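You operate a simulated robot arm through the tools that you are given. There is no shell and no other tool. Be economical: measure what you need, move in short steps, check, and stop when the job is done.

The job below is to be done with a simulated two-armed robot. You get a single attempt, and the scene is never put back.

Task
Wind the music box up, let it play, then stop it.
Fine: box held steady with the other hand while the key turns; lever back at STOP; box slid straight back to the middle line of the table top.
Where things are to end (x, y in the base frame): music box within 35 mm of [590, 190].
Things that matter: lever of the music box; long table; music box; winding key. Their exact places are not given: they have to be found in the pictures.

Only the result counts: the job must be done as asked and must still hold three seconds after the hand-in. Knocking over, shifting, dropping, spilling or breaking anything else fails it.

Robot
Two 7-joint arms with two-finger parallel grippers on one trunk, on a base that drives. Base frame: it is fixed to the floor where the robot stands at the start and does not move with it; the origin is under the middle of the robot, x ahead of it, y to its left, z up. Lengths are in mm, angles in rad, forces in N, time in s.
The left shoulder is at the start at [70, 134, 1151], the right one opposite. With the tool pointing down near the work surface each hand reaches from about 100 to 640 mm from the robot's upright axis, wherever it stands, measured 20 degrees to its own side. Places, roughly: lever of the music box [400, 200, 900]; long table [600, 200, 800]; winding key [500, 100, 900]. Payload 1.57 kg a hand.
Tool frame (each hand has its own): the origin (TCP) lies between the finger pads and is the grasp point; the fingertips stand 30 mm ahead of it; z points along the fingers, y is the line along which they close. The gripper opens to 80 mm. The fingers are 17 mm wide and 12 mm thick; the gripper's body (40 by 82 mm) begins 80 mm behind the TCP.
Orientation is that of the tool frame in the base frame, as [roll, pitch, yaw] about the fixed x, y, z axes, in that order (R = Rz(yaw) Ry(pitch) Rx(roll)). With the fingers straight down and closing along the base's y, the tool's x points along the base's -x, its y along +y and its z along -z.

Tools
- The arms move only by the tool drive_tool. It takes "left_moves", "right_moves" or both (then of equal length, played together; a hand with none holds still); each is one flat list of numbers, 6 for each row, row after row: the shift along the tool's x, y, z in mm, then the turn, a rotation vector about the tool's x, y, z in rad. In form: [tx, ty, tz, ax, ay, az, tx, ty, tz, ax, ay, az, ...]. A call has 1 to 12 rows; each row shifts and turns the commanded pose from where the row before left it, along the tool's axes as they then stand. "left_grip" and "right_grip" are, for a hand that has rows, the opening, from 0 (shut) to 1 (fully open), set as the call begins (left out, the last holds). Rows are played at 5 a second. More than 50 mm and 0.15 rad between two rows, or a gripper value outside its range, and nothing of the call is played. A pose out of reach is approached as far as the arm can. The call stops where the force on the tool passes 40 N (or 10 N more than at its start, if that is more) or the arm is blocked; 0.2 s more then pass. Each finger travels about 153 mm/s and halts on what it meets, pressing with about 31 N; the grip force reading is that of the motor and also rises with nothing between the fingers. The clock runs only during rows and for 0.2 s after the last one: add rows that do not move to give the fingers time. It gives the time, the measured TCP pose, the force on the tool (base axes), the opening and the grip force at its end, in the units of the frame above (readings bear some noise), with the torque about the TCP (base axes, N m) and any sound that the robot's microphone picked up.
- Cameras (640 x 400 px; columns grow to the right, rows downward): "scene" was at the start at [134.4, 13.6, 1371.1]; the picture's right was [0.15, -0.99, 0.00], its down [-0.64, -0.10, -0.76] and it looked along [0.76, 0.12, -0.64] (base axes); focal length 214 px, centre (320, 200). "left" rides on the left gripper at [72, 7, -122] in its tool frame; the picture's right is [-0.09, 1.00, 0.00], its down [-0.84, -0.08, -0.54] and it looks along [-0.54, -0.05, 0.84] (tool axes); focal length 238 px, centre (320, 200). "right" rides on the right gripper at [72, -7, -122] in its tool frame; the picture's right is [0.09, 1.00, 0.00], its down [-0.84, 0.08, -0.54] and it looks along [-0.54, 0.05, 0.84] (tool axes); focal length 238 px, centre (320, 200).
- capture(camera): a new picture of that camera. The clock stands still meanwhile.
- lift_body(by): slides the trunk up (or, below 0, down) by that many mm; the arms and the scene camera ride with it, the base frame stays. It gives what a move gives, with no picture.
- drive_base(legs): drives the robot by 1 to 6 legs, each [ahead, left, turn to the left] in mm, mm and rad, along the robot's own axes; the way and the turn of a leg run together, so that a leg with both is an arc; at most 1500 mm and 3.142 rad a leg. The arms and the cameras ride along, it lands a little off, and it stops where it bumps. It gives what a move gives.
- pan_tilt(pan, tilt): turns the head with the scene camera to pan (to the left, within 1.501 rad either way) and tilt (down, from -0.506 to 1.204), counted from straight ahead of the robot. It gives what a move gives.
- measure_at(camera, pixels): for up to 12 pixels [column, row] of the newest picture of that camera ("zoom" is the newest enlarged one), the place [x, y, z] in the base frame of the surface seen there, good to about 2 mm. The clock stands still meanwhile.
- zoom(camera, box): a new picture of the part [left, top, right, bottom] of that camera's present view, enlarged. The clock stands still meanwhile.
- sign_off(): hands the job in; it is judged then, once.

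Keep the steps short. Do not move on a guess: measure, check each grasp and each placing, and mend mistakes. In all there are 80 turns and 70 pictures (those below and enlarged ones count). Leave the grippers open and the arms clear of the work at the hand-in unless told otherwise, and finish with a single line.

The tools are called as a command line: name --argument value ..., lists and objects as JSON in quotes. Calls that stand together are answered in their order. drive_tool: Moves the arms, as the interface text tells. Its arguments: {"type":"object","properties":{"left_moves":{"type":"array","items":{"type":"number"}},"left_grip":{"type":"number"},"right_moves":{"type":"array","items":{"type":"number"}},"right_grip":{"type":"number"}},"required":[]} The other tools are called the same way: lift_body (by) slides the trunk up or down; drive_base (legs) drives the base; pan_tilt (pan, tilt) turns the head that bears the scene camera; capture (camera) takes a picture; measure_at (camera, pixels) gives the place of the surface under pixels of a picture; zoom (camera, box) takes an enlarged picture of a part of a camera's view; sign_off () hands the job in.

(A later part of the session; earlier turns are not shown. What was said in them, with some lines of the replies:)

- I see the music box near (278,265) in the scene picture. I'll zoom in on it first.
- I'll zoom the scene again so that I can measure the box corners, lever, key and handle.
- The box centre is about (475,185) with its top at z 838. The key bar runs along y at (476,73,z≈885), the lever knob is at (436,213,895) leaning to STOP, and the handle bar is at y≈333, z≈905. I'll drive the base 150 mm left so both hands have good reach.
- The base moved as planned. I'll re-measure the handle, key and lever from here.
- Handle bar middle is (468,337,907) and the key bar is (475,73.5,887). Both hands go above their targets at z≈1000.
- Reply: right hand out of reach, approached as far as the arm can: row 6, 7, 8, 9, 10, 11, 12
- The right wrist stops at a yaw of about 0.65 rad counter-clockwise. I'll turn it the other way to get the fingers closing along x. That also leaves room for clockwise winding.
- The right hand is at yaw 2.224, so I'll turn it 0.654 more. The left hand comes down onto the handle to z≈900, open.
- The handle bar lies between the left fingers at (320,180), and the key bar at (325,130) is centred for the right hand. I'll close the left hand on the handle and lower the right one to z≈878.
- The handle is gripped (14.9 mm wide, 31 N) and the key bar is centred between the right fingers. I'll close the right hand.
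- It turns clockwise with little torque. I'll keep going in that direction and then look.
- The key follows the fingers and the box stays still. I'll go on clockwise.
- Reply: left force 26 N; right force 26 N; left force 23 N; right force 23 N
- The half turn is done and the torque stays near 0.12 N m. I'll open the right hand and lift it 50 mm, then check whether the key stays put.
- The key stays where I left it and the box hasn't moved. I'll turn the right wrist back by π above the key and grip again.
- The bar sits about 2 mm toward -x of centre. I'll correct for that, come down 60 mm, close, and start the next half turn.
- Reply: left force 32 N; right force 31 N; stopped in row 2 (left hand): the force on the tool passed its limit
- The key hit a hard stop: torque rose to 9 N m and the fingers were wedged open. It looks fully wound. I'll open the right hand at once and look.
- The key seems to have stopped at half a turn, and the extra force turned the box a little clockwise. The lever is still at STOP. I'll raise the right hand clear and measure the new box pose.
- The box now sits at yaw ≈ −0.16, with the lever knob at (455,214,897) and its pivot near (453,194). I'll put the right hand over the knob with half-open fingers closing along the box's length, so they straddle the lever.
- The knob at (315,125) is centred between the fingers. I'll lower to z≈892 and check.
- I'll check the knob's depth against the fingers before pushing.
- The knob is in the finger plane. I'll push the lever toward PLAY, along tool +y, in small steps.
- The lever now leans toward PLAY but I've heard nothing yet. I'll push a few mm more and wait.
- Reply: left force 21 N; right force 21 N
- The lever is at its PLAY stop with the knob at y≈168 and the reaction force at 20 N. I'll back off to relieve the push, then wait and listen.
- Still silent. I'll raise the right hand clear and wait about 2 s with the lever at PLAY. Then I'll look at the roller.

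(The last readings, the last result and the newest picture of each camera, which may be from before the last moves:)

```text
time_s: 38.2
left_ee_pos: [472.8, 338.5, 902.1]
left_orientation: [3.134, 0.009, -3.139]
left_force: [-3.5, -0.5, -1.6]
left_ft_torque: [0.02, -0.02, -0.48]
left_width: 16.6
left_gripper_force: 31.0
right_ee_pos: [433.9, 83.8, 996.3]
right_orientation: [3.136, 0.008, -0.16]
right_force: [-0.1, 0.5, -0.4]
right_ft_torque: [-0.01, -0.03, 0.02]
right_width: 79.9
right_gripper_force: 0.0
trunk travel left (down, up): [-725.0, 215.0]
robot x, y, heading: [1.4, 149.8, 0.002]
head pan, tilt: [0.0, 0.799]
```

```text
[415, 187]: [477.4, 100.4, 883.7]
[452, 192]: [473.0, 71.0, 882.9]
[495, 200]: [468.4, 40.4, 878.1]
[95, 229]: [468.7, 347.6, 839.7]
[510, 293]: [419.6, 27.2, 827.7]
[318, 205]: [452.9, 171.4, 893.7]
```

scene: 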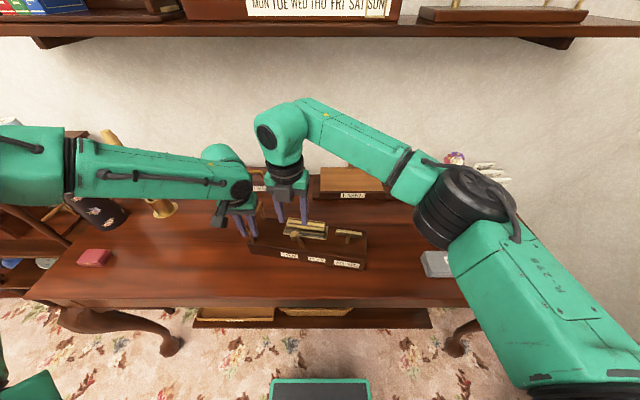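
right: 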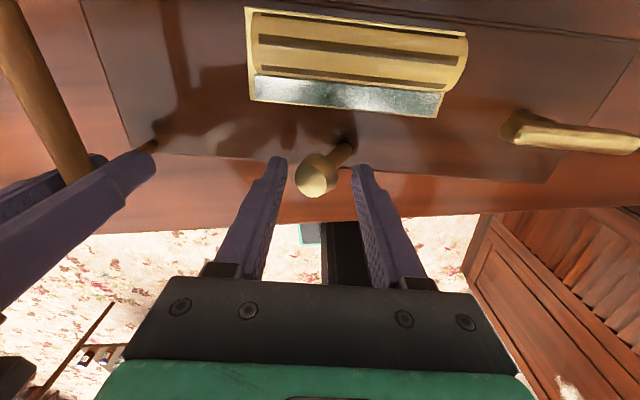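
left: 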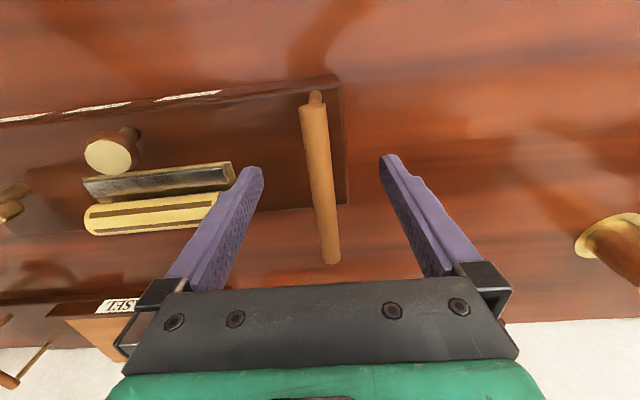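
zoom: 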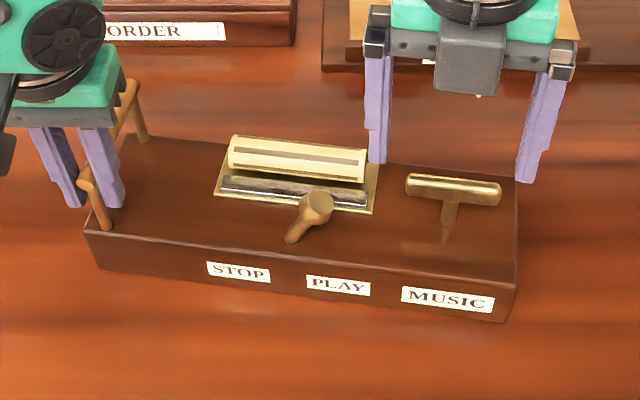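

The roller stripes look different from before, so it may be turning. I'll wait another second and compare.

drive_tool --right_moves '[0, 0, 0, 0, 0, 0, 0, 0, 0, 0, 0, 0, 0, 0, 0, 0, 0, 0]'

zoom --camera "scene" --box '[224, 180, 400, 290]'

```text
time_s: 39.0
left_ee_pos: [471.5, 339.5, 902.4]
left_orientation: [3.135, 0.008, 3.142]
left_force: [-1.5, -0.6, -0.5]
left_ft_torque: [0.0, -0.01, -0.47]
left_width: 16.6
left_gripper_force: 31.3
right_ee_pos: [435.0, 83.7, 996.3]
right_orientation: [3.137, 0.008, -0.159]
right_force: [-0.2, 0.8, -0.9]
right_ft_torque: [-0.02, -0.01, 0.02]
right_width: 79.9
right_gripper_force: 0.1
trunk travel left (down, up): [-725.0, 215.0]
robot x, y, heading: [-1.8, 147.4, -0.001]
head pan, tilt: [0.0, 0.799]
```

```text
3.64 times, centred on (312, 235) of scene
```

zoom: 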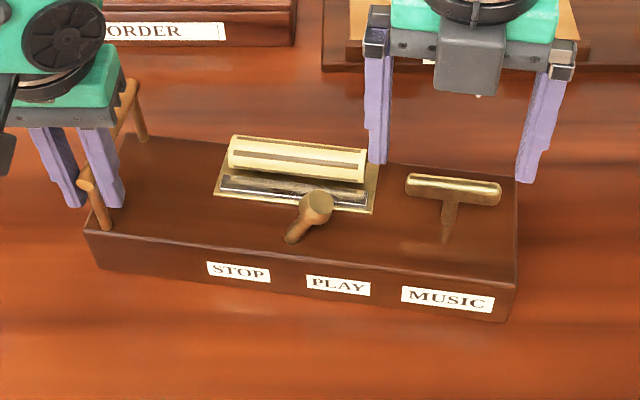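

I'll zoom tightly on the roller twice, with a wait between.

zoom --camera "scene" --box '[280, 208, 336, 243]'

drive_tool --right_moves '[0, 0, 0, 0, 0, 0, 0, 0, 0, 0, 0, 0]'

zoom --camera "scene" --box '[280, 208, 336, 243]'

```text
11.43 times, centred on (308, 226) of scene
```

zoom: 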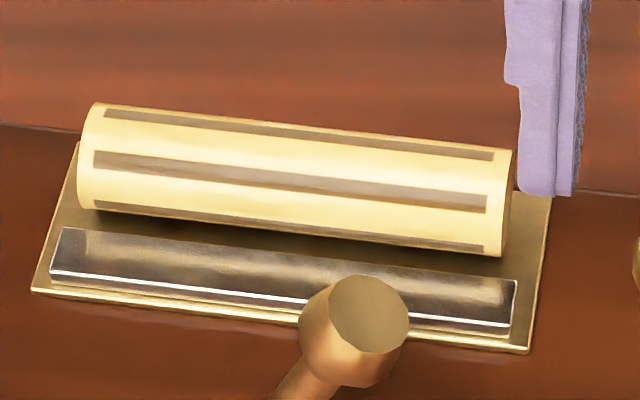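

```text
time_s: 39.6
left_ee_pos: [472.0, 338.6, 902.0]
left_orientation: [3.136, 0.008, -3.14]
left_force: [-1.5, -1.3, -1.8]
left_ft_torque: [-0.04, 0.01, -0.47]
left_width: 16.0
left_gripper_force: 31.4
right_ee_pos: [434.2, 84.7, 996.3]
right_orientation: [3.135, 0.007, -0.159]
right_force: [-0.2, 0.1, -0.6]
right_ft_torque: [0.0, -0.02, -0.03]
right_width: 80.0
right_gripper_force: 0.0
trunk travel left (down, up): [-725.0, 215.0]
robot x, y, heading: [-0.6, 148.5, -0.0]
head pan, tilt: [0.0, 0.799]
```

```text
11.43 times, centred on (308, 226) of scene
```

zoom: 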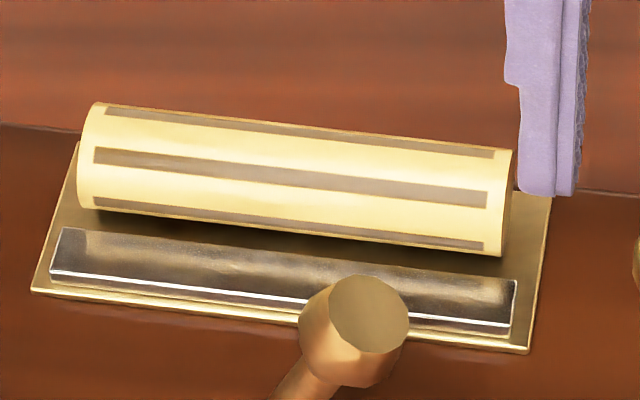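

The middle stripe may have shifted about 3 px. I'll wait 2 s more to confirm.

drive_tool --right_moves '[0, 0, 0, 0, 0, 0, 0, 0, 0, 0, 0, 0, 0, 0, 0, 0, 0, 0, 0, 0, 0, 0, 0, 0, 0, 0, 0, 0, 0, 0, 0, 0, 0, 0, 0, 0, 0, 0, 0, 0, 0, 0, 0, 0, 0, 0, 0, 0, 0, 0, 0, 0, 0, 0]'

zoom --camera "scene" --box '[280, 208, 336, 243]'

```text
time_s: 41.6
left_ee_pos: [471.9, 338.8, 903.1]
left_orientation: [3.133, 0.009, -3.141]
left_force: [-2.0, -1.7, -1.2]
left_ft_torque: [-0.01, 0.02, -0.46]
left_width: 16.5
left_gripper_force: 30.8
right_ee_pos: [434.1, 84.2, 996.0]
right_orientation: [3.138, 0.007, -0.159]
right_force: [0.5, 0.6, 0.8]
right_ft_torque: [0.03, 0.0, -0.01]
right_width: 79.8
right_gripper_force: 0.1
trunk travel left (down, up): [-725.0, 215.0]
robot x, y, heading: [0.5, 148.8, 0.002]
head pan, tilt: [0.0, 0.799]
```

```text
11.43 times, centred on (308, 226) of scene
```

zoom: 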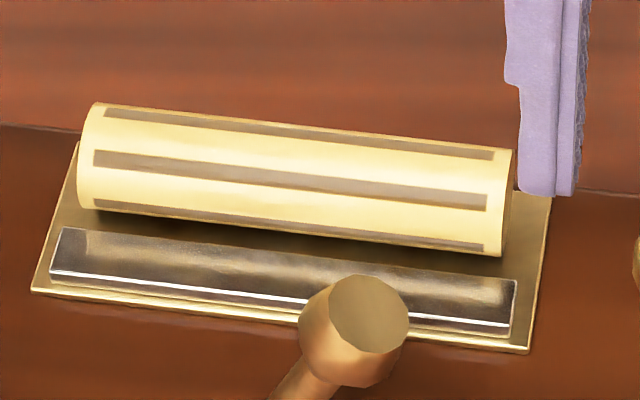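

The pictures look nearly the same, but evenly spaced stripes could hide a steady rotation. I'll check again after a different interval, and compare with the left camera.

drive_tool --right_moves '[0, 0, 0, 0, 0, 0]'

zoom --camera "scene" --box '[280, 208, 336, 243]'

capture --camera "right"

```text
time_s: 42.0
left_ee_pos: [472.2, 339.2, 902.0]
left_orientation: [3.136, 0.009, -3.14]
left_force: [-1.5, -0.5, -1.8]
left_ft_torque: [0.03, 0.02, -0.48]
left_width: 16.4
left_gripper_force: 30.5
right_ee_pos: [434.7, 85.1, 994.0]
right_orientation: [3.136, 0.005, -0.159]
right_force: [0.2, 0.1, 0.5]
right_ft_torque: [0.02, 0.03, 0.05]
right_width: 79.9
right_gripper_force: 0.1
trunk travel left (down, up): [-725.0, 215.0]
robot x, y, heading: [2.4, 144.7, -0.0]
head pan, tilt: [0.0, 0.799]
```

```text
11.43 times, centred on (308, 226) of scene
```

zoom: 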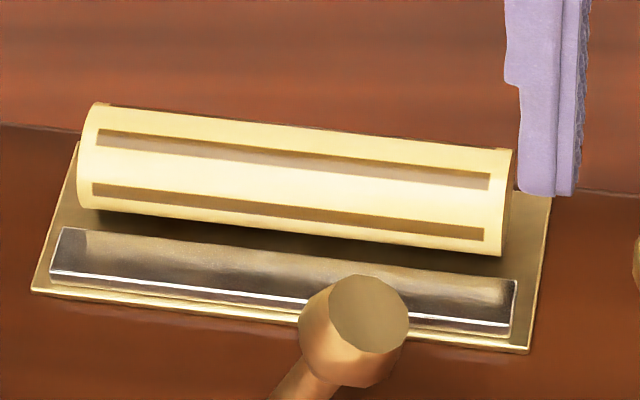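

```text
34 pictures are left
```

right: 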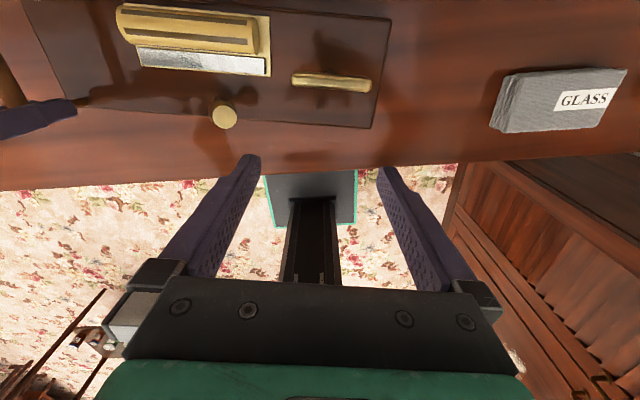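

At 42.0 s the stripes sit clearly differently, so the roller is turning and the box is playing. It has had about 8 s, so I'll bring the right hand back over the knob at (453,170) to stop it.

drive_tool --right_moves '[1.5, -29.3, 0, 0, 0, 0, 1.5, -29.3, 0, 0, 0, 0, 1.6, -29.2, 0, 0, 0, 0, 0, 0, 0, 0, 0, 0]' --right_grip 0.55

drive_tool --right_moves '[0, 0, 35, 0, 0, 0, 0, 0, 35, 0, 0, 0, 0, 0, 30, 0, 0, 0]'

zoom --camera "scene" --box '[224, 180, 400, 290]'

```text
time_s: 43.0
left_ee_pos: [472.6, 339.9, 900.4]
left_orientation: [3.135, 0.009, -3.139]
left_force: [-0.6, 0.6, -0.1]
left_ft_torque: [0.03, -0.12, -0.47]
left_width: 16.3
left_gripper_force: 30.9
right_ee_pos: [451.7, 171.9, 996.3]
right_orientation: [3.137, 0.007, -0.158]
right_force: [-0.7, -0.1, 0.1]
right_ft_torque: [0.01, 0.02, -0.05]
right_width: 44.0
right_gripper_force: 0.0
trunk travel left (down, up): [-725.0, 215.0]
robot x, y, heading: [1.2, 148.0, 0.001]
head pan, tilt: [0.0, 0.799]
```

```text
time_s: 43.8
left_ee_pos: [472.4, 340.1, 901.6]
left_orientation: [3.137, 0.009, -3.139]
left_force: [-0.7, 0.9, 0.8]
left_ft_torque: [0.03, 0.02, -0.44]
left_width: 16.1
left_gripper_force: 31.2
right_ee_pos: [449.8, 170.6, 892.1]
right_orientation: [3.136, 0.007, -0.158]
right_force: [0.0, -0.5, -0.1]
right_ft_torque: [0.0, 0.0, 0.02]
right_width: 44.2
right_gripper_force: 0.1
trunk travel left (down, up): [-725.0, 215.0]
robot x, y, heading: [0.5, 146.7, 0.003]
head pan, tilt: [0.0, 0.799]
```

```text
3.64 times, centred on (312, 235) of scene
```

zoom: 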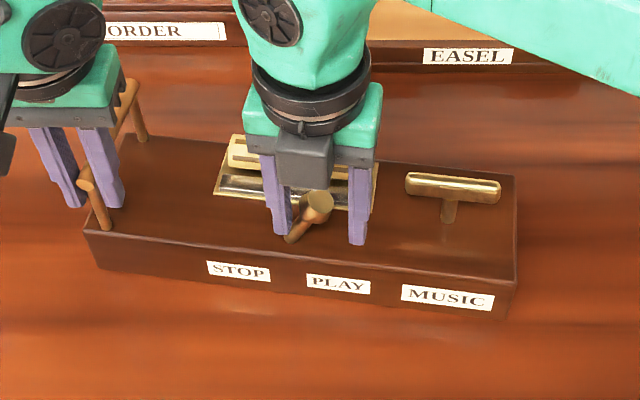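

The fingers straddle the lever. I'll push it back toward STOP, along tool −y.

drive_tool --right_moves '[0, -10, 0, 0, 0, 0, 0, -10, 0, 0, 0, 0, 0, -10, 0, 0, 0, 0, 0, -10, 0, 0, 0, 0, 0, -10, 0, 0, 0, 0, 0, -5, 0, 0, 0, 0]'

drive_tool --right_moves '[0, -2, 0, 0, 0, 0, 0, -2, 0, 0, 0, 0, 0, -2, 0, 0, 0, 0]'

zoom --camera "scene" --box '[224, 180, 400, 290]'

```text
time_s: 45.2
left_ee_pos: [472.1, 339.3, 902.2]
left_orientation: [3.135, 0.009, -3.14]
left_force: [-0.6, 3.7, -0.8]
left_ft_torque: [-0.05, -0.1, -0.45]
left_width: 16.4
left_gripper_force: 31.0
right_ee_pos: [460.1, 224.8, 894.5]
right_orientation: [3.137, 0.009, -0.158]
right_force: [-1.1, -4.0, 0.8]
right_ft_torque: [-0.14, 0.03, -0.05]
right_width: 47.6
right_gripper_force: 1.9
trunk travel left (down, up): [-725.0, 215.0]
robot x, y, heading: [0.2, 148.4, -0.001]
head pan, tilt: [0.0, 0.799]
```

```text
time_s: 46.0
left_ee_pos: [471.5, 339.5, 902.0]
left_orientation: [3.133, 0.01, -3.139]
left_force: [1.6, 11.8, -1.7]
left_ft_torque: [0.0, -0.14, -0.46]
left_width: 16.4
left_gripper_force: 31.5
right_ee_pos: [461.9, 228.9, 895.0]
right_orientation: [3.135, 0.006, -0.161]
right_force: [-2.6, -13.8, 3.6]
right_ft_torque: [-0.46, 0.13, -0.12]
right_width: 56.6
right_gripper_force: 6.6
trunk travel left (down, up): [-725.0, 215.0]
robot x, y, heading: [-1.5, 147.4, 0.005]
head pan, tilt: [0.0, 0.799]
```

```text
3.64 times, centred on (312, 235) of scene
```

zoom: 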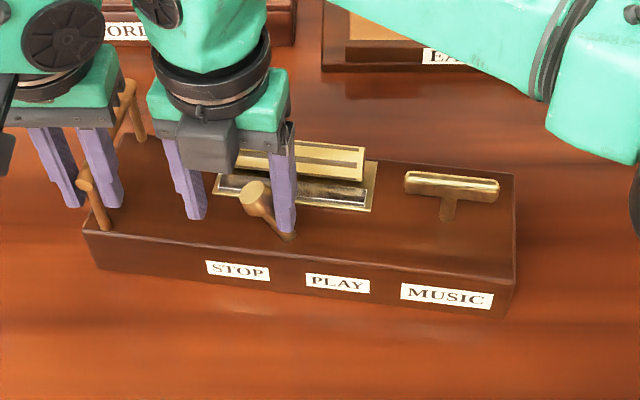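

The lever is back at STOP, with a reaction of about 14 N at its end. I'll back off, raise the right hand, square it to yaw 0, close it, and park it above the table in front of the box's right end.

drive_tool --right_moves '[0, 7, 0, 0, 0, 0, 0, 7, 0, 0, 0, 0, 0, 0, -35, 0, 0, 0, 0, 0, -35, 0, 0, 0, 0, 0, -30, 0, 0, 0, 0, 0, 0, 0, 0, -0.08, 0, 0, 0, 0, 0, -0.079, -20, 39, 0, 0, 0, 0, -20, 39, 0, 0, 0, 0, -20, 39, 0, 0, 0, 0, -20, 39, 0, 0, 0, 0]'

drive_tool --right_moves '[0, 0, 0, 0, 0, 0, 0, 0, 0, 0, 0, 0]' --right_grip 0

zoom --camera "scene" --box '[224, 180, 400, 290]'

measure_at --camera "zoom" --pixels '[[95, 229], [140, 142], [258, 197], [288, 236], [235, 235], [150, 240]]'

```text
time_s: 48.4
left_ee_pos: [471.6, 339.4, 902.4]
left_orientation: [3.135, 0.01, -3.14]
left_force: [-1.8, -0.4, -2.8]
left_ft_torque: [0.18, 0.17, -0.41]
left_width: 16.2
left_gripper_force: 31.0
right_ee_pos: [378.0, 59.5, 995.1]
right_orientation: [3.137, 0.006, -0.001]
right_force: [0.1, -0.4, 0.5]
right_ft_torque: [0.01, -0.02, -0.02]
right_width: 44.2
right_gripper_force: 0.0
trunk travel left (down, up): [-725.0, 215.0]
robot x, y, heading: [-1.9, 145.1, 0.001]
head pan, tilt: [0.0, 0.799]
```

```text
time_s: 49.0
left_ee_pos: [472.1, 339.0, 901.6]
left_orientation: [3.134, 0.01, 3.141]
left_force: [-1.9, 0.0, -1.2]
left_ft_torque: [0.03, -0.04, -0.47]
left_width: 16.2
left_gripper_force: 30.6
right_ee_pos: [376.9, 59.9, 995.2]
right_orientation: [3.138, 0.008, 0.0]
right_force: [0.9, 0.0, -0.2]
right_ft_torque: [0.0, -0.02, -0.02]
right_width: 0.1
right_gripper_force: 21.7
trunk travel left (down, up): [-725.0, 215.0]
robot x, y, heading: [1.7, 146.4, -0.003]
head pan, tilt: [0.0, 0.799]
```

```text
3.64 times, centred on (312, 235) of scene
```

zoom: 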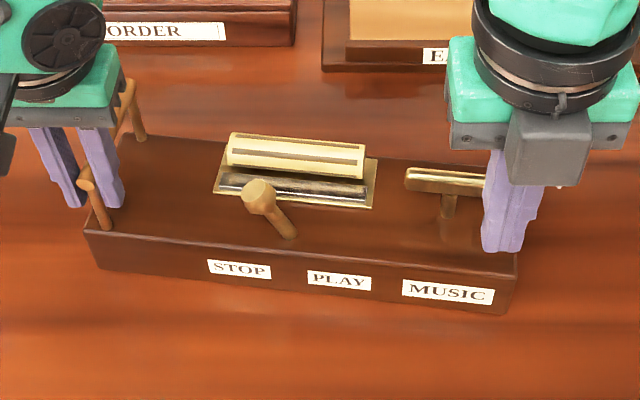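

```text
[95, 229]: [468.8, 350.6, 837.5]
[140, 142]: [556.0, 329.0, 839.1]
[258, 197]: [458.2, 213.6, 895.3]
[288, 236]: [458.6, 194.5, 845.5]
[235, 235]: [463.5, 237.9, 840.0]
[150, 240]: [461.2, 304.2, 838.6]
```

The lever is at STOP (knob y 213.6, as at the start). I'll release the left hand from the handle, raise it, and move it in front of the box's left half while the right hand lowers.

drive_tool --left_moves '[0, 0, 0, 0, 0, 0, 0, 0, 0, 0, 0, 0, 0, 0, 0, 0, 0, 0, 0, 0, -30, 0, 0, 0, 0, 0, -40, 0, 0, 0, 0, 0, -40, 0, 0, 0, 19, -25, 0, 0, 0, 0, 19, -25, 0, 0, 0, 0, 19, -25, 0, 0, 0, 0]' --left_grip 1 --right_moves '[0, 0, 0, 0, 0, 0, 0, 0, 0, 0, 0, 0, 0, 0, 0, 0, 0, 0, 0, 0, 40, 0, 0, 0, 0, 0, 40, 0, 0, 0, 0, 0, 40, 0, 0, 0, 0, 0, 20, 0, 0, 0, 0, 0, 20, 0, 0, 0, 0, 0, 0, 0, 0, 0]'

drive_tool --left_moves '[0, 0, 0, 0, 0, 0, 0, 0, 0, 0, 0, 0, 0, 0, 45, 0, 0, 0, 0, 0, 45, 0, 0, 0, 0, 0, 45, 0, 0, 0, 0, 0, 40, 0, 0, 0]' --left_grip 0

capture --camera "scene"

```text
time_s: 51.0
left_ee_pos: [414.4, 260.6, 1011.8]
left_orientation: [3.134, 0.009, 3.141]
left_force: [-0.1, -0.3, 0.1]
left_ft_torque: [0.04, -0.03, 0.0]
left_width: 80.0
left_gripper_force: 0.1
right_ee_pos: [378.7, 59.0, 834.0]
right_orientation: [3.138, 0.008, 0.001]
right_force: [-0.3, 0.8, -0.5]
right_ft_torque: [-0.01, 0.0, -0.03]
right_width: 0.1
right_gripper_force: 21.5
trunk travel left (down, up): [-725.0, 215.0]
robot x, y, heading: [-2.8, 151.3, 0.003]
head pan, tilt: [0.0, 0.799]
```

```text
time_s: 52.4
left_ee_pos: [415.0, 267.0, 836.9]
left_orientation: [3.137, 0.011, -3.141]
left_force: [-0.2, 0.1, -0.2]
left_ft_torque: [0.01, 0.03, -0.01]
left_width: 0.0
left_gripper_force: 21.0
left hand out of reach, approached as far as the arm can: row 6
right_ee_pos: [378.9, 60.1, 833.4]
right_orientation: [3.139, 0.008, 0.0]
right_force: [0.2, 1.3, 0.3]
right_ft_torque: [-0.02, -0.01, -0.01]
right_width: 0.3
right_gripper_force: 21.0
trunk travel left (down, up): [-725.0, 215.0]
robot x, y, heading: [-2.3, 149.6, 0.002]
head pan, tilt: [0.0, 0.799]
```

```text
30 pictures are left
```

scene: 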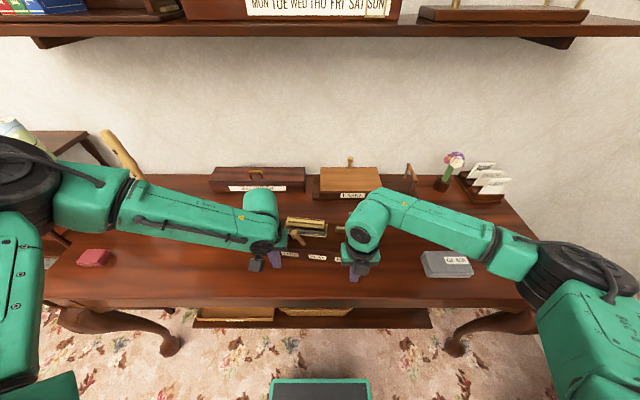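

Both closed hands stand in front of the box. The right end lags about 50 mm, so the right hand pushes first to straighten it.

drive_tool --right_moves '[12, 0, 0, 0, 0, 0, 12, 0, 0, 0, 0, 0, 12, 0, 0, 0, 0, 0, 10, 0, 0, 0, 0, 0, 10, 0, 0, 0, 0, 0, 10, 0, 0, 0, 0, 0, 10, 0, 0, 0, 0, 0]'

zoom --camera "scene" --box '[224, 180, 400, 290]'

measure_at --camera "zoom" --pixels '[[92, 231], [510, 285], [300, 275], [370, 280], [135, 140], [500, 190]]'

```text
time_s: 54.0
left_ee_pos: [414.4, 267.0, 838.4]
left_orientation: [3.138, 0.01, -3.14]
left_force: [0.8, 0.4, 0.1]
left_ft_torque: [0.0, -0.02, 0.02]
left_width: 0.0
left_gripper_force: 21.0
right_ee_pos: [456.2, 60.8, 834.7]
right_orientation: [3.139, 0.008, 0.002]
right_force: [-1.5, -0.2, -0.3]
right_ft_torque: [-0.02, 0.02, -0.01]
right_width: 0.1
right_gripper_force: 21.3
trunk travel left (down, up): [-725.0, 215.0]
robot x, y, heading: [0.1, 149.4, 0.002]
head pan, tilt: [0.0, 0.799]
```

```text
3.64 times, centred on (312, 235) of scene
```

zoom: 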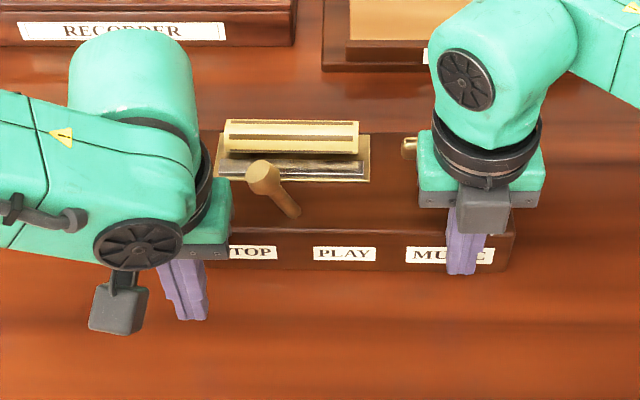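

```text
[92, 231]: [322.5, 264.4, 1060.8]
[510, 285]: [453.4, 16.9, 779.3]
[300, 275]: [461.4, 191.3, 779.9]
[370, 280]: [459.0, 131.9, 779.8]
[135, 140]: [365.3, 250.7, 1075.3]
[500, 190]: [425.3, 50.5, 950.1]
```

I'll measure the front edge now.

measure_at --camera "zoom" --pixels '[[240, 240], [300, 240], [400, 238], [508, 240], [265, 180], [295, 213]]'

```text
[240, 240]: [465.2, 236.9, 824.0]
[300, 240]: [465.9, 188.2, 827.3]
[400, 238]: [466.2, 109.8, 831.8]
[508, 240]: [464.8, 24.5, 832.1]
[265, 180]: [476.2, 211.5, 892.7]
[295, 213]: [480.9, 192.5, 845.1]
```

The front edge is straight at x≈465.5 for its whole length. I'll bring the left hand up to the face.

drive_tool --left_moves '[-10, 0, 0, 0, 0, 0, -10, 0, 0, 0, 0, 0, -10, 0, 0, 0, 0, 0, -10, 0, 0, 0, 0, 0]'

drive_tool --left_moves '[-8, 0, 0, 0, 0, 0, -8, 0, 0, 0, 0, 0, -8, 0, 0, 0, 0, 0, -8, 0, 0, 0, 0, 0, -8, 0, 0, 0, 0, 0]' --right_moves '[8, 0, 0, 0, 0, 0, 8, 0, 0, 0, 0, 0, 8, 0, 0, 0, 0, 0, 8, 0, 0, 0, 0, 0, 8, 0, 0, 0, 0, 0]'

capture --camera "scene"

```text
time_s: 55.0
left_ee_pos: [444.6, 278.8, 849.4]
left_orientation: [3.136, 0.009, -3.14]
left_force: [-0.1, 0.1, 0.3]
left_ft_torque: [-0.01, -0.04, -0.01]
left_width: 0.0
left_gripper_force: 21.0
left hand out of reach, approached as far as the arm can: row 1, 2, 3, 4
right_ee_pos: [454.8, 60.9, 835.4]
right_orientation: [3.138, 0.009, 0.001]
right_force: [-0.8, -0.4, -0.2]
right_ft_torque: [0.04, -0.02, -0.03]
right_width: 0.1
right_gripper_force: 21.5
trunk travel left (down, up): [-725.0, 215.0]
robot x, y, heading: [-0.8, 149.7, 0.002]
head pan, tilt: [0.0, 0.799]
```

```text
time_s: 56.2
left_ee_pos: [470.5, 294.3, 861.2]
left_orientation: [3.139, 0.009, -3.139]
left_force: [0.1, 0.2, -0.9]
left_ft_torque: [0.01, -0.01, -0.05]
left_width: 0.0
left_gripper_force: 21.7
left hand out of reach, approached as far as the arm can: row 1, 2, 3, 4, 5
right_ee_pos: [496.3, 60.8, 834.7]
right_orientation: [3.14, 0.008, -0.001]
right_force: [0.1, -0.1, -0.8]
right_ft_torque: [0.02, 0.01, 0.03]
right_width: 0.0
right_gripper_force: 21.0
trunk travel left (down, up): [-725.0, 215.0]
robot x, y, heading: [-1.1, 146.3, -0.002]
head pan, tilt: [0.0, 0.799]
```

```text
28 pictures are left
```

scene: 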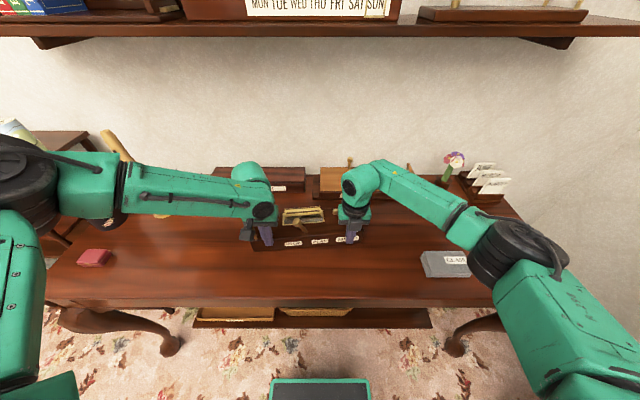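

The left arm is at a joint limit and drifts, so only the right hand pushed. I'll take the left hand up and away and finish with the right hand alone, pushing near the middle. First I'll check the pose.

drive_tool --left_moves '[0, 0, -40, 0, 0, 0, 0, 0, -40, 0, 0, 0, 0, 0, -40, 0, 0, 0, 0, 40, -30, 0, 0, 0, 0, 40, -30, 0, 0, 0, 0, 40, -10, 0, 0, 0]'

zoom --camera "scene" --box '[224, 170, 400, 280]'

```text
time_s: 57.6
left_ee_pos: [466.6, 416.4, 1051.4]
left_orientation: [3.138, 0.007, -3.141]
left_force: [-0.7, 0.5, 1.1]
left_ft_torque: [-0.01, -0.03, 0.0]
left_width: 0.1
left_gripper_force: 21.1
right_ee_pos: [495.5, 61.4, 833.7]
right_orientation: [3.136, 0.008, -0.001]
right_force: [-0.5, -0.3, -0.6]
right_ft_torque: [-0.01, 0.0, -0.01]
right_width: 0.1
right_gripper_force: 21.3
trunk travel left (down, up): [-725.0, 215.0]
robot x, y, heading: [-0.6, 149.2, 0.003]
head pan, tilt: [0.0, 0.799]
```

```text
3.64 times, centred on (312, 225) of scene
```

zoom: 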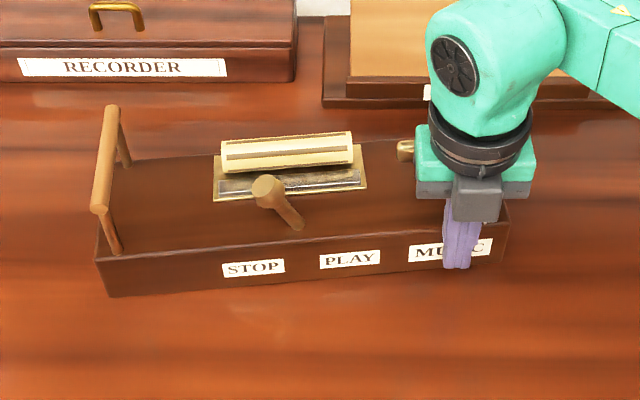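

The box is now slightly turned counter-clockwise. I'll measure it.

measure_at --camera "zoom" --pixels '[[105, 258], [200, 255], [300, 246], [400, 238], [505, 210], [122, 162], [97, 210], [118, 107]]'

drive_tool --right_moves '[-20, 0, 0, 0, 0, 0, -20, 0, 0, 0, 0, 0, -20, 0, 0, 0, 0, 0, 0, -40, 0, 0, 0, 0, 0, -40, 0, 0, 0, 0, 0, -40, 0, 0, 0, 0, 0, -40, 0, 0, 0, 0, 0, -40, 0, 0, 0, 0]'

```text
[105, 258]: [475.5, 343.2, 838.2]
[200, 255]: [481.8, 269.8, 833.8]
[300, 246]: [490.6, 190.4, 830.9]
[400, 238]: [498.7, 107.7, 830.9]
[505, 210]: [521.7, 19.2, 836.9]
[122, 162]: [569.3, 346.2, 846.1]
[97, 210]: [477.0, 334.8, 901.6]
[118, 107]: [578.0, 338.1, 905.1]
```

```text
time_s: 59.4
left_ee_pos: [467.4, 415.6, 1050.0]
left_orientation: [3.138, 0.009, -3.14]
left_force: [-0.7, 0.0, -0.6]
left_ft_torque: [-0.04, -0.02, 0.01]
left_width: 0.0
left_gripper_force: 21.7
right_ee_pos: [432.8, 259.4, 833.4]
right_orientation: [3.137, 0.007, -0.001]
right_force: [0.0, 0.1, 0.6]
right_ft_torque: [0.0, 0.01, -0.01]
right_width: 0.0
right_gripper_force: 21.1
trunk travel left (down, up): [-725.0, 215.0]
robot x, y, heading: [-1.5, 149.4, -0.003]
head pan, tilt: [0.0, 0.799]
```

The box yaw is about +0.105 and its centre is near (541,183). The right hand at y≈259 pushes 41 mm to contact plus about 22 mm.

drive_tool --right_moves '[15, 0, 0, 0, 0, 0, 15, 0, 0, 0, 0, 0, 8, 0, 0, 0, 0, 0, 8, 0, 0, 0, 0, 0, 8, 0, 0, 0, 0, 0, 8, 0, 0, 0, 0, 0]'

zoom --camera "scene" --box '[224, 170, 400, 280]'

measure_at --camera "zoom" --pixels '[[110, 252], [300, 244], [400, 242], [500, 235], [503, 160], [125, 160]]'

```text
time_s: 60.8
left_ee_pos: [466.8, 412.8, 1050.6]
left_orientation: [3.137, 0.01, -3.14]
left_force: [-0.9, 0.2, -0.4]
left_ft_torque: [0.01, -0.01, -0.01]
left_width: 0.0
left_gripper_force: 21.7
right_ee_pos: [487.5, 258.9, 833.9]
right_orientation: [3.137, 0.008, -0.002]
right_force: [-1.6, 1.6, 1.2]
right_ft_torque: [0.03, 0.0, 0.02]
right_width: 0.1
right_gripper_force: 20.8
right hand out of reach, approached as far as the arm can: row 6
trunk travel left (down, up): [-725.0, 215.0]
robot x, y, heading: [-1.3, 145.5, 0.001]
head pan, tilt: [0.0, 0.799]
```

```text
3.64 times, centred on (312, 225) of scene
```

zoom: 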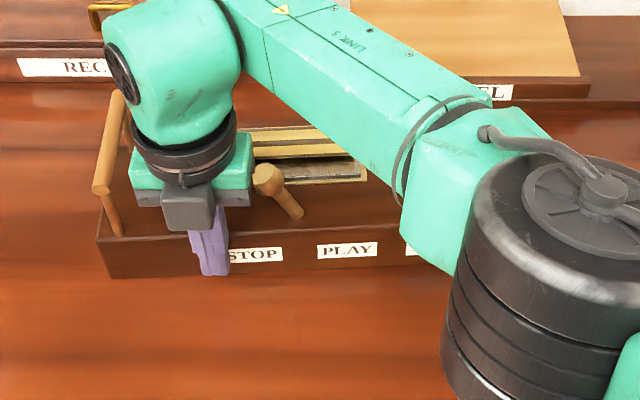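

```text
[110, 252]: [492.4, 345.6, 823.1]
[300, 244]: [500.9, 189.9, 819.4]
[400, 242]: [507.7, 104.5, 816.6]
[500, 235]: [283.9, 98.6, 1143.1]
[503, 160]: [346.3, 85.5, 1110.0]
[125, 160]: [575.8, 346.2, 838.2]
```

The yaw is down to 0.063, but the right arm is at its reach limit here. I'll back off, move to y≈209 where reach is better, and push on.

drive_tool --right_moves '[-15, 0, 0, 0, 0, 0, 0, 25, 0, 0, 0, 0, 0, 25, 0, 0, 0, 0, 10, 0, 0, 0, 0, 0, 9, 0, 0, 0, 0, 0, 8, 0, 0, 0, 0, 0, 8, 0, 0, 0, 0, 0, 8, 0, 0, 0, 0, 0]'

zoom --camera "scene" --box '[224, 170, 400, 280]'

measure_at --camera "zoom" --pixels '[[115, 242], [160, 240], [300, 236], [350, 236], [400, 234], [125, 150]]'

```text
time_s: 62.6
left_ee_pos: [465.6, 415.4, 1050.1]
left_orientation: [3.137, 0.008, -3.139]
left_force: [-0.2, 0.5, 0.1]
left_ft_torque: [0.02, 0.01, -0.01]
left_width: 0.0
left_gripper_force: 21.4
right_ee_pos: [516.8, 211.3, 833.5]
right_orientation: [3.14, 0.007, 0.0]
right_force: [-1.8, 1.0, -0.7]
right_ft_torque: [-0.01, -0.02, -0.01]
right_width: 0.0
right_gripper_force: 21.2
trunk travel left (down, up): [-725.0, 215.0]
robot x, y, heading: [0.1, 147.3, 0.001]
head pan, tilt: [0.0, 0.799]
```

```text
3.64 times, centred on (312, 225) of scene
```

zoom: 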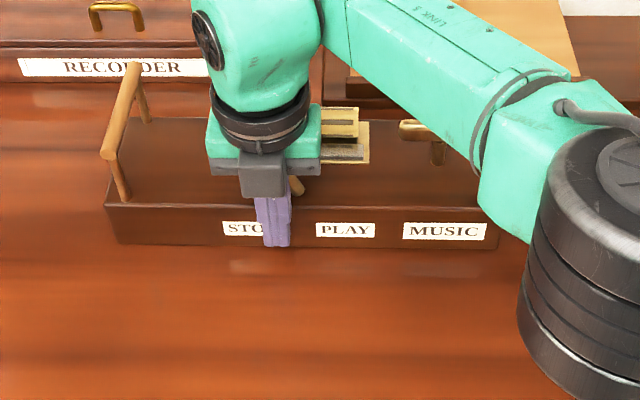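

```text
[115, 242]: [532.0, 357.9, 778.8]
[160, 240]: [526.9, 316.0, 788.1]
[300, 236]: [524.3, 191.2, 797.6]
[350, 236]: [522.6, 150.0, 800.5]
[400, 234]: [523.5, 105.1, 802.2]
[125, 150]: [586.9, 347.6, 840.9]
```

The box is nearly straight, with the front at x≈524.5 and about 15 mm left to go. I'll shift to y≈183, on centre, and push the rest.

drive_tool --right_moves '[-6, 0, 0, 0, 0, 0, 0, 15, 0, 0, 0, 0, 0, 14, 0, 0, 0, 0, 6, 0, 0, 0, 0, 0, 8, 0, 0, 0, 0, 0, 7, 0, 0, 0, 0, 0]'

drive_tool --right_moves '[-25, 0, 0, 0, 0, 0, -40, 0, 0, 0, 0, 0, -40, 0, 0, 0, 0, 0, 0, 30, -40, 0, 0, 0, 0, 30, -40, 0, 0, 0, 0, 40, -30, 0, 0, 0, 0, 40, -30, 0, 0, 0, 0, 40, -30, 0, 0, 0]' --right_grip 0

zoom --camera "scene" --box '[224, 160, 400, 270]'

measure_at --camera "zoom" --pixels '[[110, 230], [300, 235], [480, 240], [130, 160], [470, 160], [265, 165], [290, 195], [418, 160], [120, 245], [490, 250]]'

```text
time_s: 64.0
left_ee_pos: [466.0, 413.7, 1051.4]
left_orientation: [3.136, 0.009, -3.14]
left_force: [-0.4, -0.4, -0.8]
left_ft_torque: [0.04, 0.02, 0.01]
left_width: 0.0
left_gripper_force: 21.4
right_ee_pos: [532.4, 181.2, 833.8]
right_orientation: [3.138, 0.008, 0.001]
right_force: [-3.3, 0.1, -0.6]
right_ft_torque: [0.04, -0.03, -0.02]
right_width: 0.0
right_gripper_force: 21.1
trunk travel left (down, up): [-725.0, 215.0]
robot x, y, heading: [-0.9, 148.2, 0.002]
head pan, tilt: [0.0, 0.799]
```

```text
time_s: 65.8
left_ee_pos: [466.9, 412.7, 1050.9]
left_orientation: [3.134, 0.01, -3.14]
left_force: [0.0, -0.8, -0.1]
left_ft_torque: [-0.03, 0.02, -0.02]
left_width: 0.0
left_gripper_force: 21.7
right_ee_pos: [427.9, 2.6, 1005.8]
right_orientation: [3.139, 0.008, 0.0]
right_force: [-0.4, 0.3, 0.2]
right_ft_torque: [0.0, -0.02, 0.02]
right_width: 0.2
right_gripper_force: 21.3
trunk travel left (down, up): [-725.0, 215.0]
robot x, y, heading: [-0.4, 150.4, 0.004]
head pan, tilt: [0.0, 0.799]
```

```text
3.64 times, centred on (312, 215) of scene
```

zoom: 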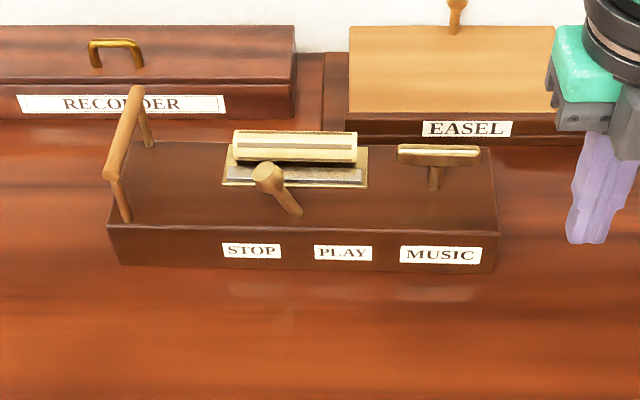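

```text
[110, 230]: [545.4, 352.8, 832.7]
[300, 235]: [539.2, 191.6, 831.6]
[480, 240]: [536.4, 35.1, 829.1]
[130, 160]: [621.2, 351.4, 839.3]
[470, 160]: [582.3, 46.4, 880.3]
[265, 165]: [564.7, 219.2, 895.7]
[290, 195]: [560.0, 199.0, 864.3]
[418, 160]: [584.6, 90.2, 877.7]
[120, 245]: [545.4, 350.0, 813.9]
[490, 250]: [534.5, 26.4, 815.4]
```

The box front centre is at (539.5,190), so its centre is about (590,190), nearly square. The lever leans to STOP. I'll open both hands and raise them clear, and zoom on the roller to confirm it has stopped.

zoom --camera "scene" --box '[280, 190, 336, 225]'

drive_tool --left_moves '[10, 20, -40, 0, 0, 0, 10, 20, -40, 0, 0, 0, 10, 20, -40, 0, 0, 0, 10, 20, -40, 0, 0, 0, 0, 0, 0, 0, 0, 0]' --right_moves '[-10, 5, -45, 0, 0, 0, -10, 5, -45, 0, 0, 0, -10, 5, -45, 0, 0, 0, -10, 5, -45, 0, 0, 0, 0, 0, 0, 0, 0, 0]' --left_grip 1 --right_grip 1

zoom --camera "scene" --box '[280, 190, 336, 225]'

capture --camera "scene"

```text
11.43 times, centred on (308, 208) of scene
```

zoom: 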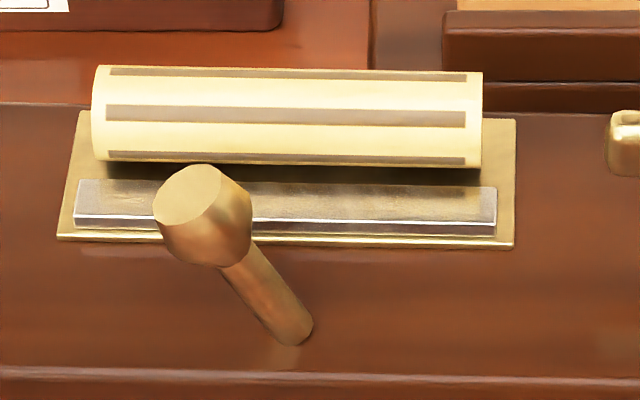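

```text
time_s: 67.0
left_ee_pos: [429.1, 491.7, 1212.3]
left_orientation: [3.133, 0.009, 3.141]
left_force: [-0.3, 0.3, 0.1]
left_ft_torque: [-0.01, 0.03, 0.02]
left_width: 79.9
left_gripper_force: 0.1
right_ee_pos: [389.8, -16.6, 1184.8]
right_orientation: [3.137, 0.01, -0.001]
right_force: [0.4, 0.7, 0.0]
right_ft_torque: [-0.02, 0.03, 0.0]
right_width: 80.0
right_gripper_force: 0.1
trunk travel left (down, up): [-725.0, 215.0]
robot x, y, heading: [1.9, 144.6, 0.0]
head pan, tilt: [0.0, 0.799]
```

```text
11.43 times, centred on (308, 208) of scene
```

zoom: 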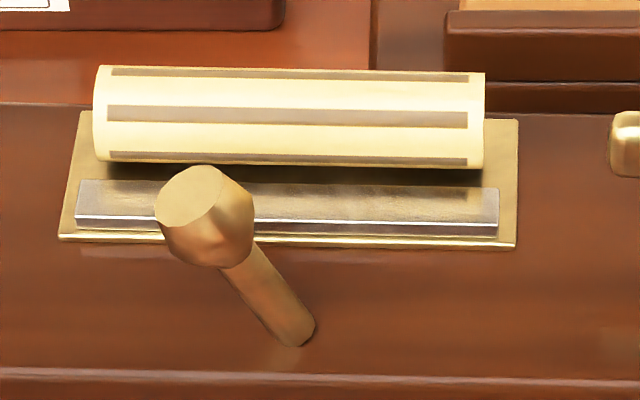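

```text
21 pictures are left
```

scene: 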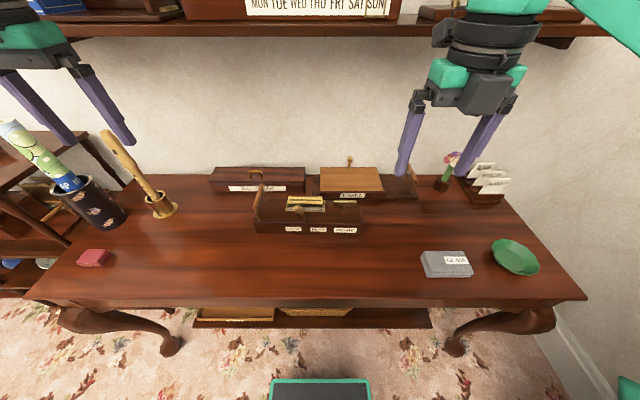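

Everything else stands where it was. I'll check the roller once more after a different interval, to be sure the music has stopped.

drive_tool --right_moves '[0, 0, 0, 0, 0, 0]'

zoom --camera "scene" --box '[280, 190, 336, 225]'

drive_tool --right_moves '[0, 0, 0, 0, 0, 0, 0, 0, 0, 0, 0, 0, 0, 0, 0, 0, 0, 0, 0, 0, 0, 0, 0, 0]'

zoom --camera "scene" --box '[280, 190, 336, 225]'

```text
time_s: 67.4
left_ee_pos: [427.3, 491.1, 1212.4]
left_orientation: [3.134, 0.009, -3.141]
left_force: [0.5, 0.4, -1.3]
left_ft_torque: [0.0, 0.0, 0.0]
left_width: 79.9
left_gripper_force: 0.1
right_ee_pos: [388.8, -16.4, 1184.1]
right_orientation: [3.138, 0.008, 0.001]
right_force: [1.0, 0.8, -0.8]
right_ft_torque: [0.02, 0.0, -0.02]
right_width: 79.6
right_gripper_force: 0.0
trunk travel left (down, up): [-725.0, 215.0]
robot x, y, heading: [1.5, 145.8, -0.0]
head pan, tilt: [0.0, 0.799]
```

```text
11.43 times, centred on (308, 208) of scene
```

zoom: 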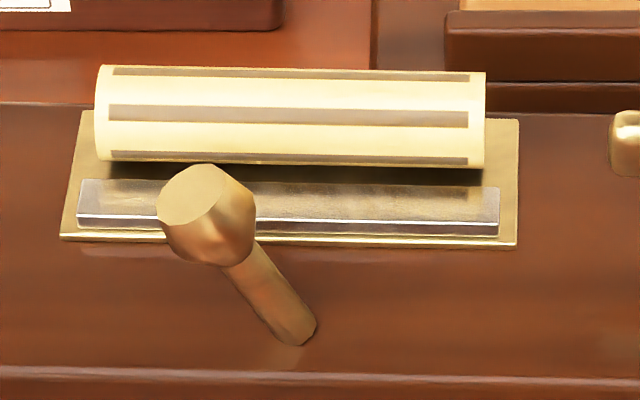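

```text
time_s: 68.4
left_ee_pos: [428.7, 491.2, 1210.4]
left_orientation: [3.137, 0.008, -3.139]
left_force: [-0.1, -0.6, -0.1]
left_ft_torque: [0.04, -0.01, 0.0]
left_width: 80.0
left_gripper_force: 0.1
right_ee_pos: [390.3, -16.4, 1183.9]
right_orientation: [3.138, 0.006, 0.0]
right_force: [0.1, -0.2, 0.2]
right_ft_torque: [0.02, 0.0, 0.0]
right_width: 79.9
right_gripper_force: 0.0
trunk travel left (down, up): [-725.0, 215.0]
robot x, y, heading: [-1.8, 150.6, 0.001]
head pan, tilt: [0.0, 0.799]
```

```text
11.43 times, centred on (308, 208) of scene
```

zoom: 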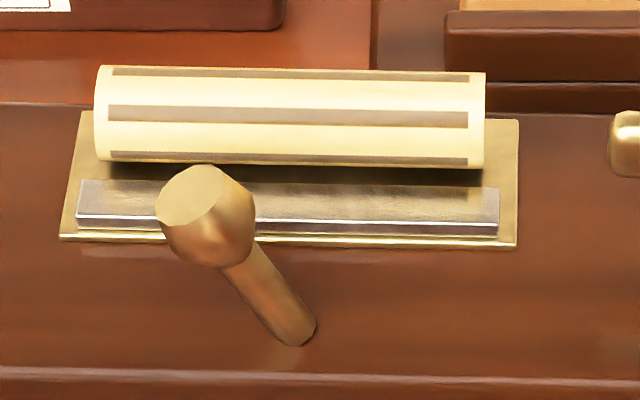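

The roller stands still at every interval I checked. The lever is at STOP, the box is at about (590,190), both arms are clear and both grippers are open, so I'll hand in.

sign_off

```text
The job is handed in.
```

The music box was wound half a turn to the key's stop, its roller turned at PLAY though no sound was reported, and it is now stopped with the lever at STOP and the box at about (590, 190); it twisted about 0.16 rad in the left hand's grip when a second half turn hit the stop, so it was not held fully steady, and was squared again by uneven pushes during the slide back.
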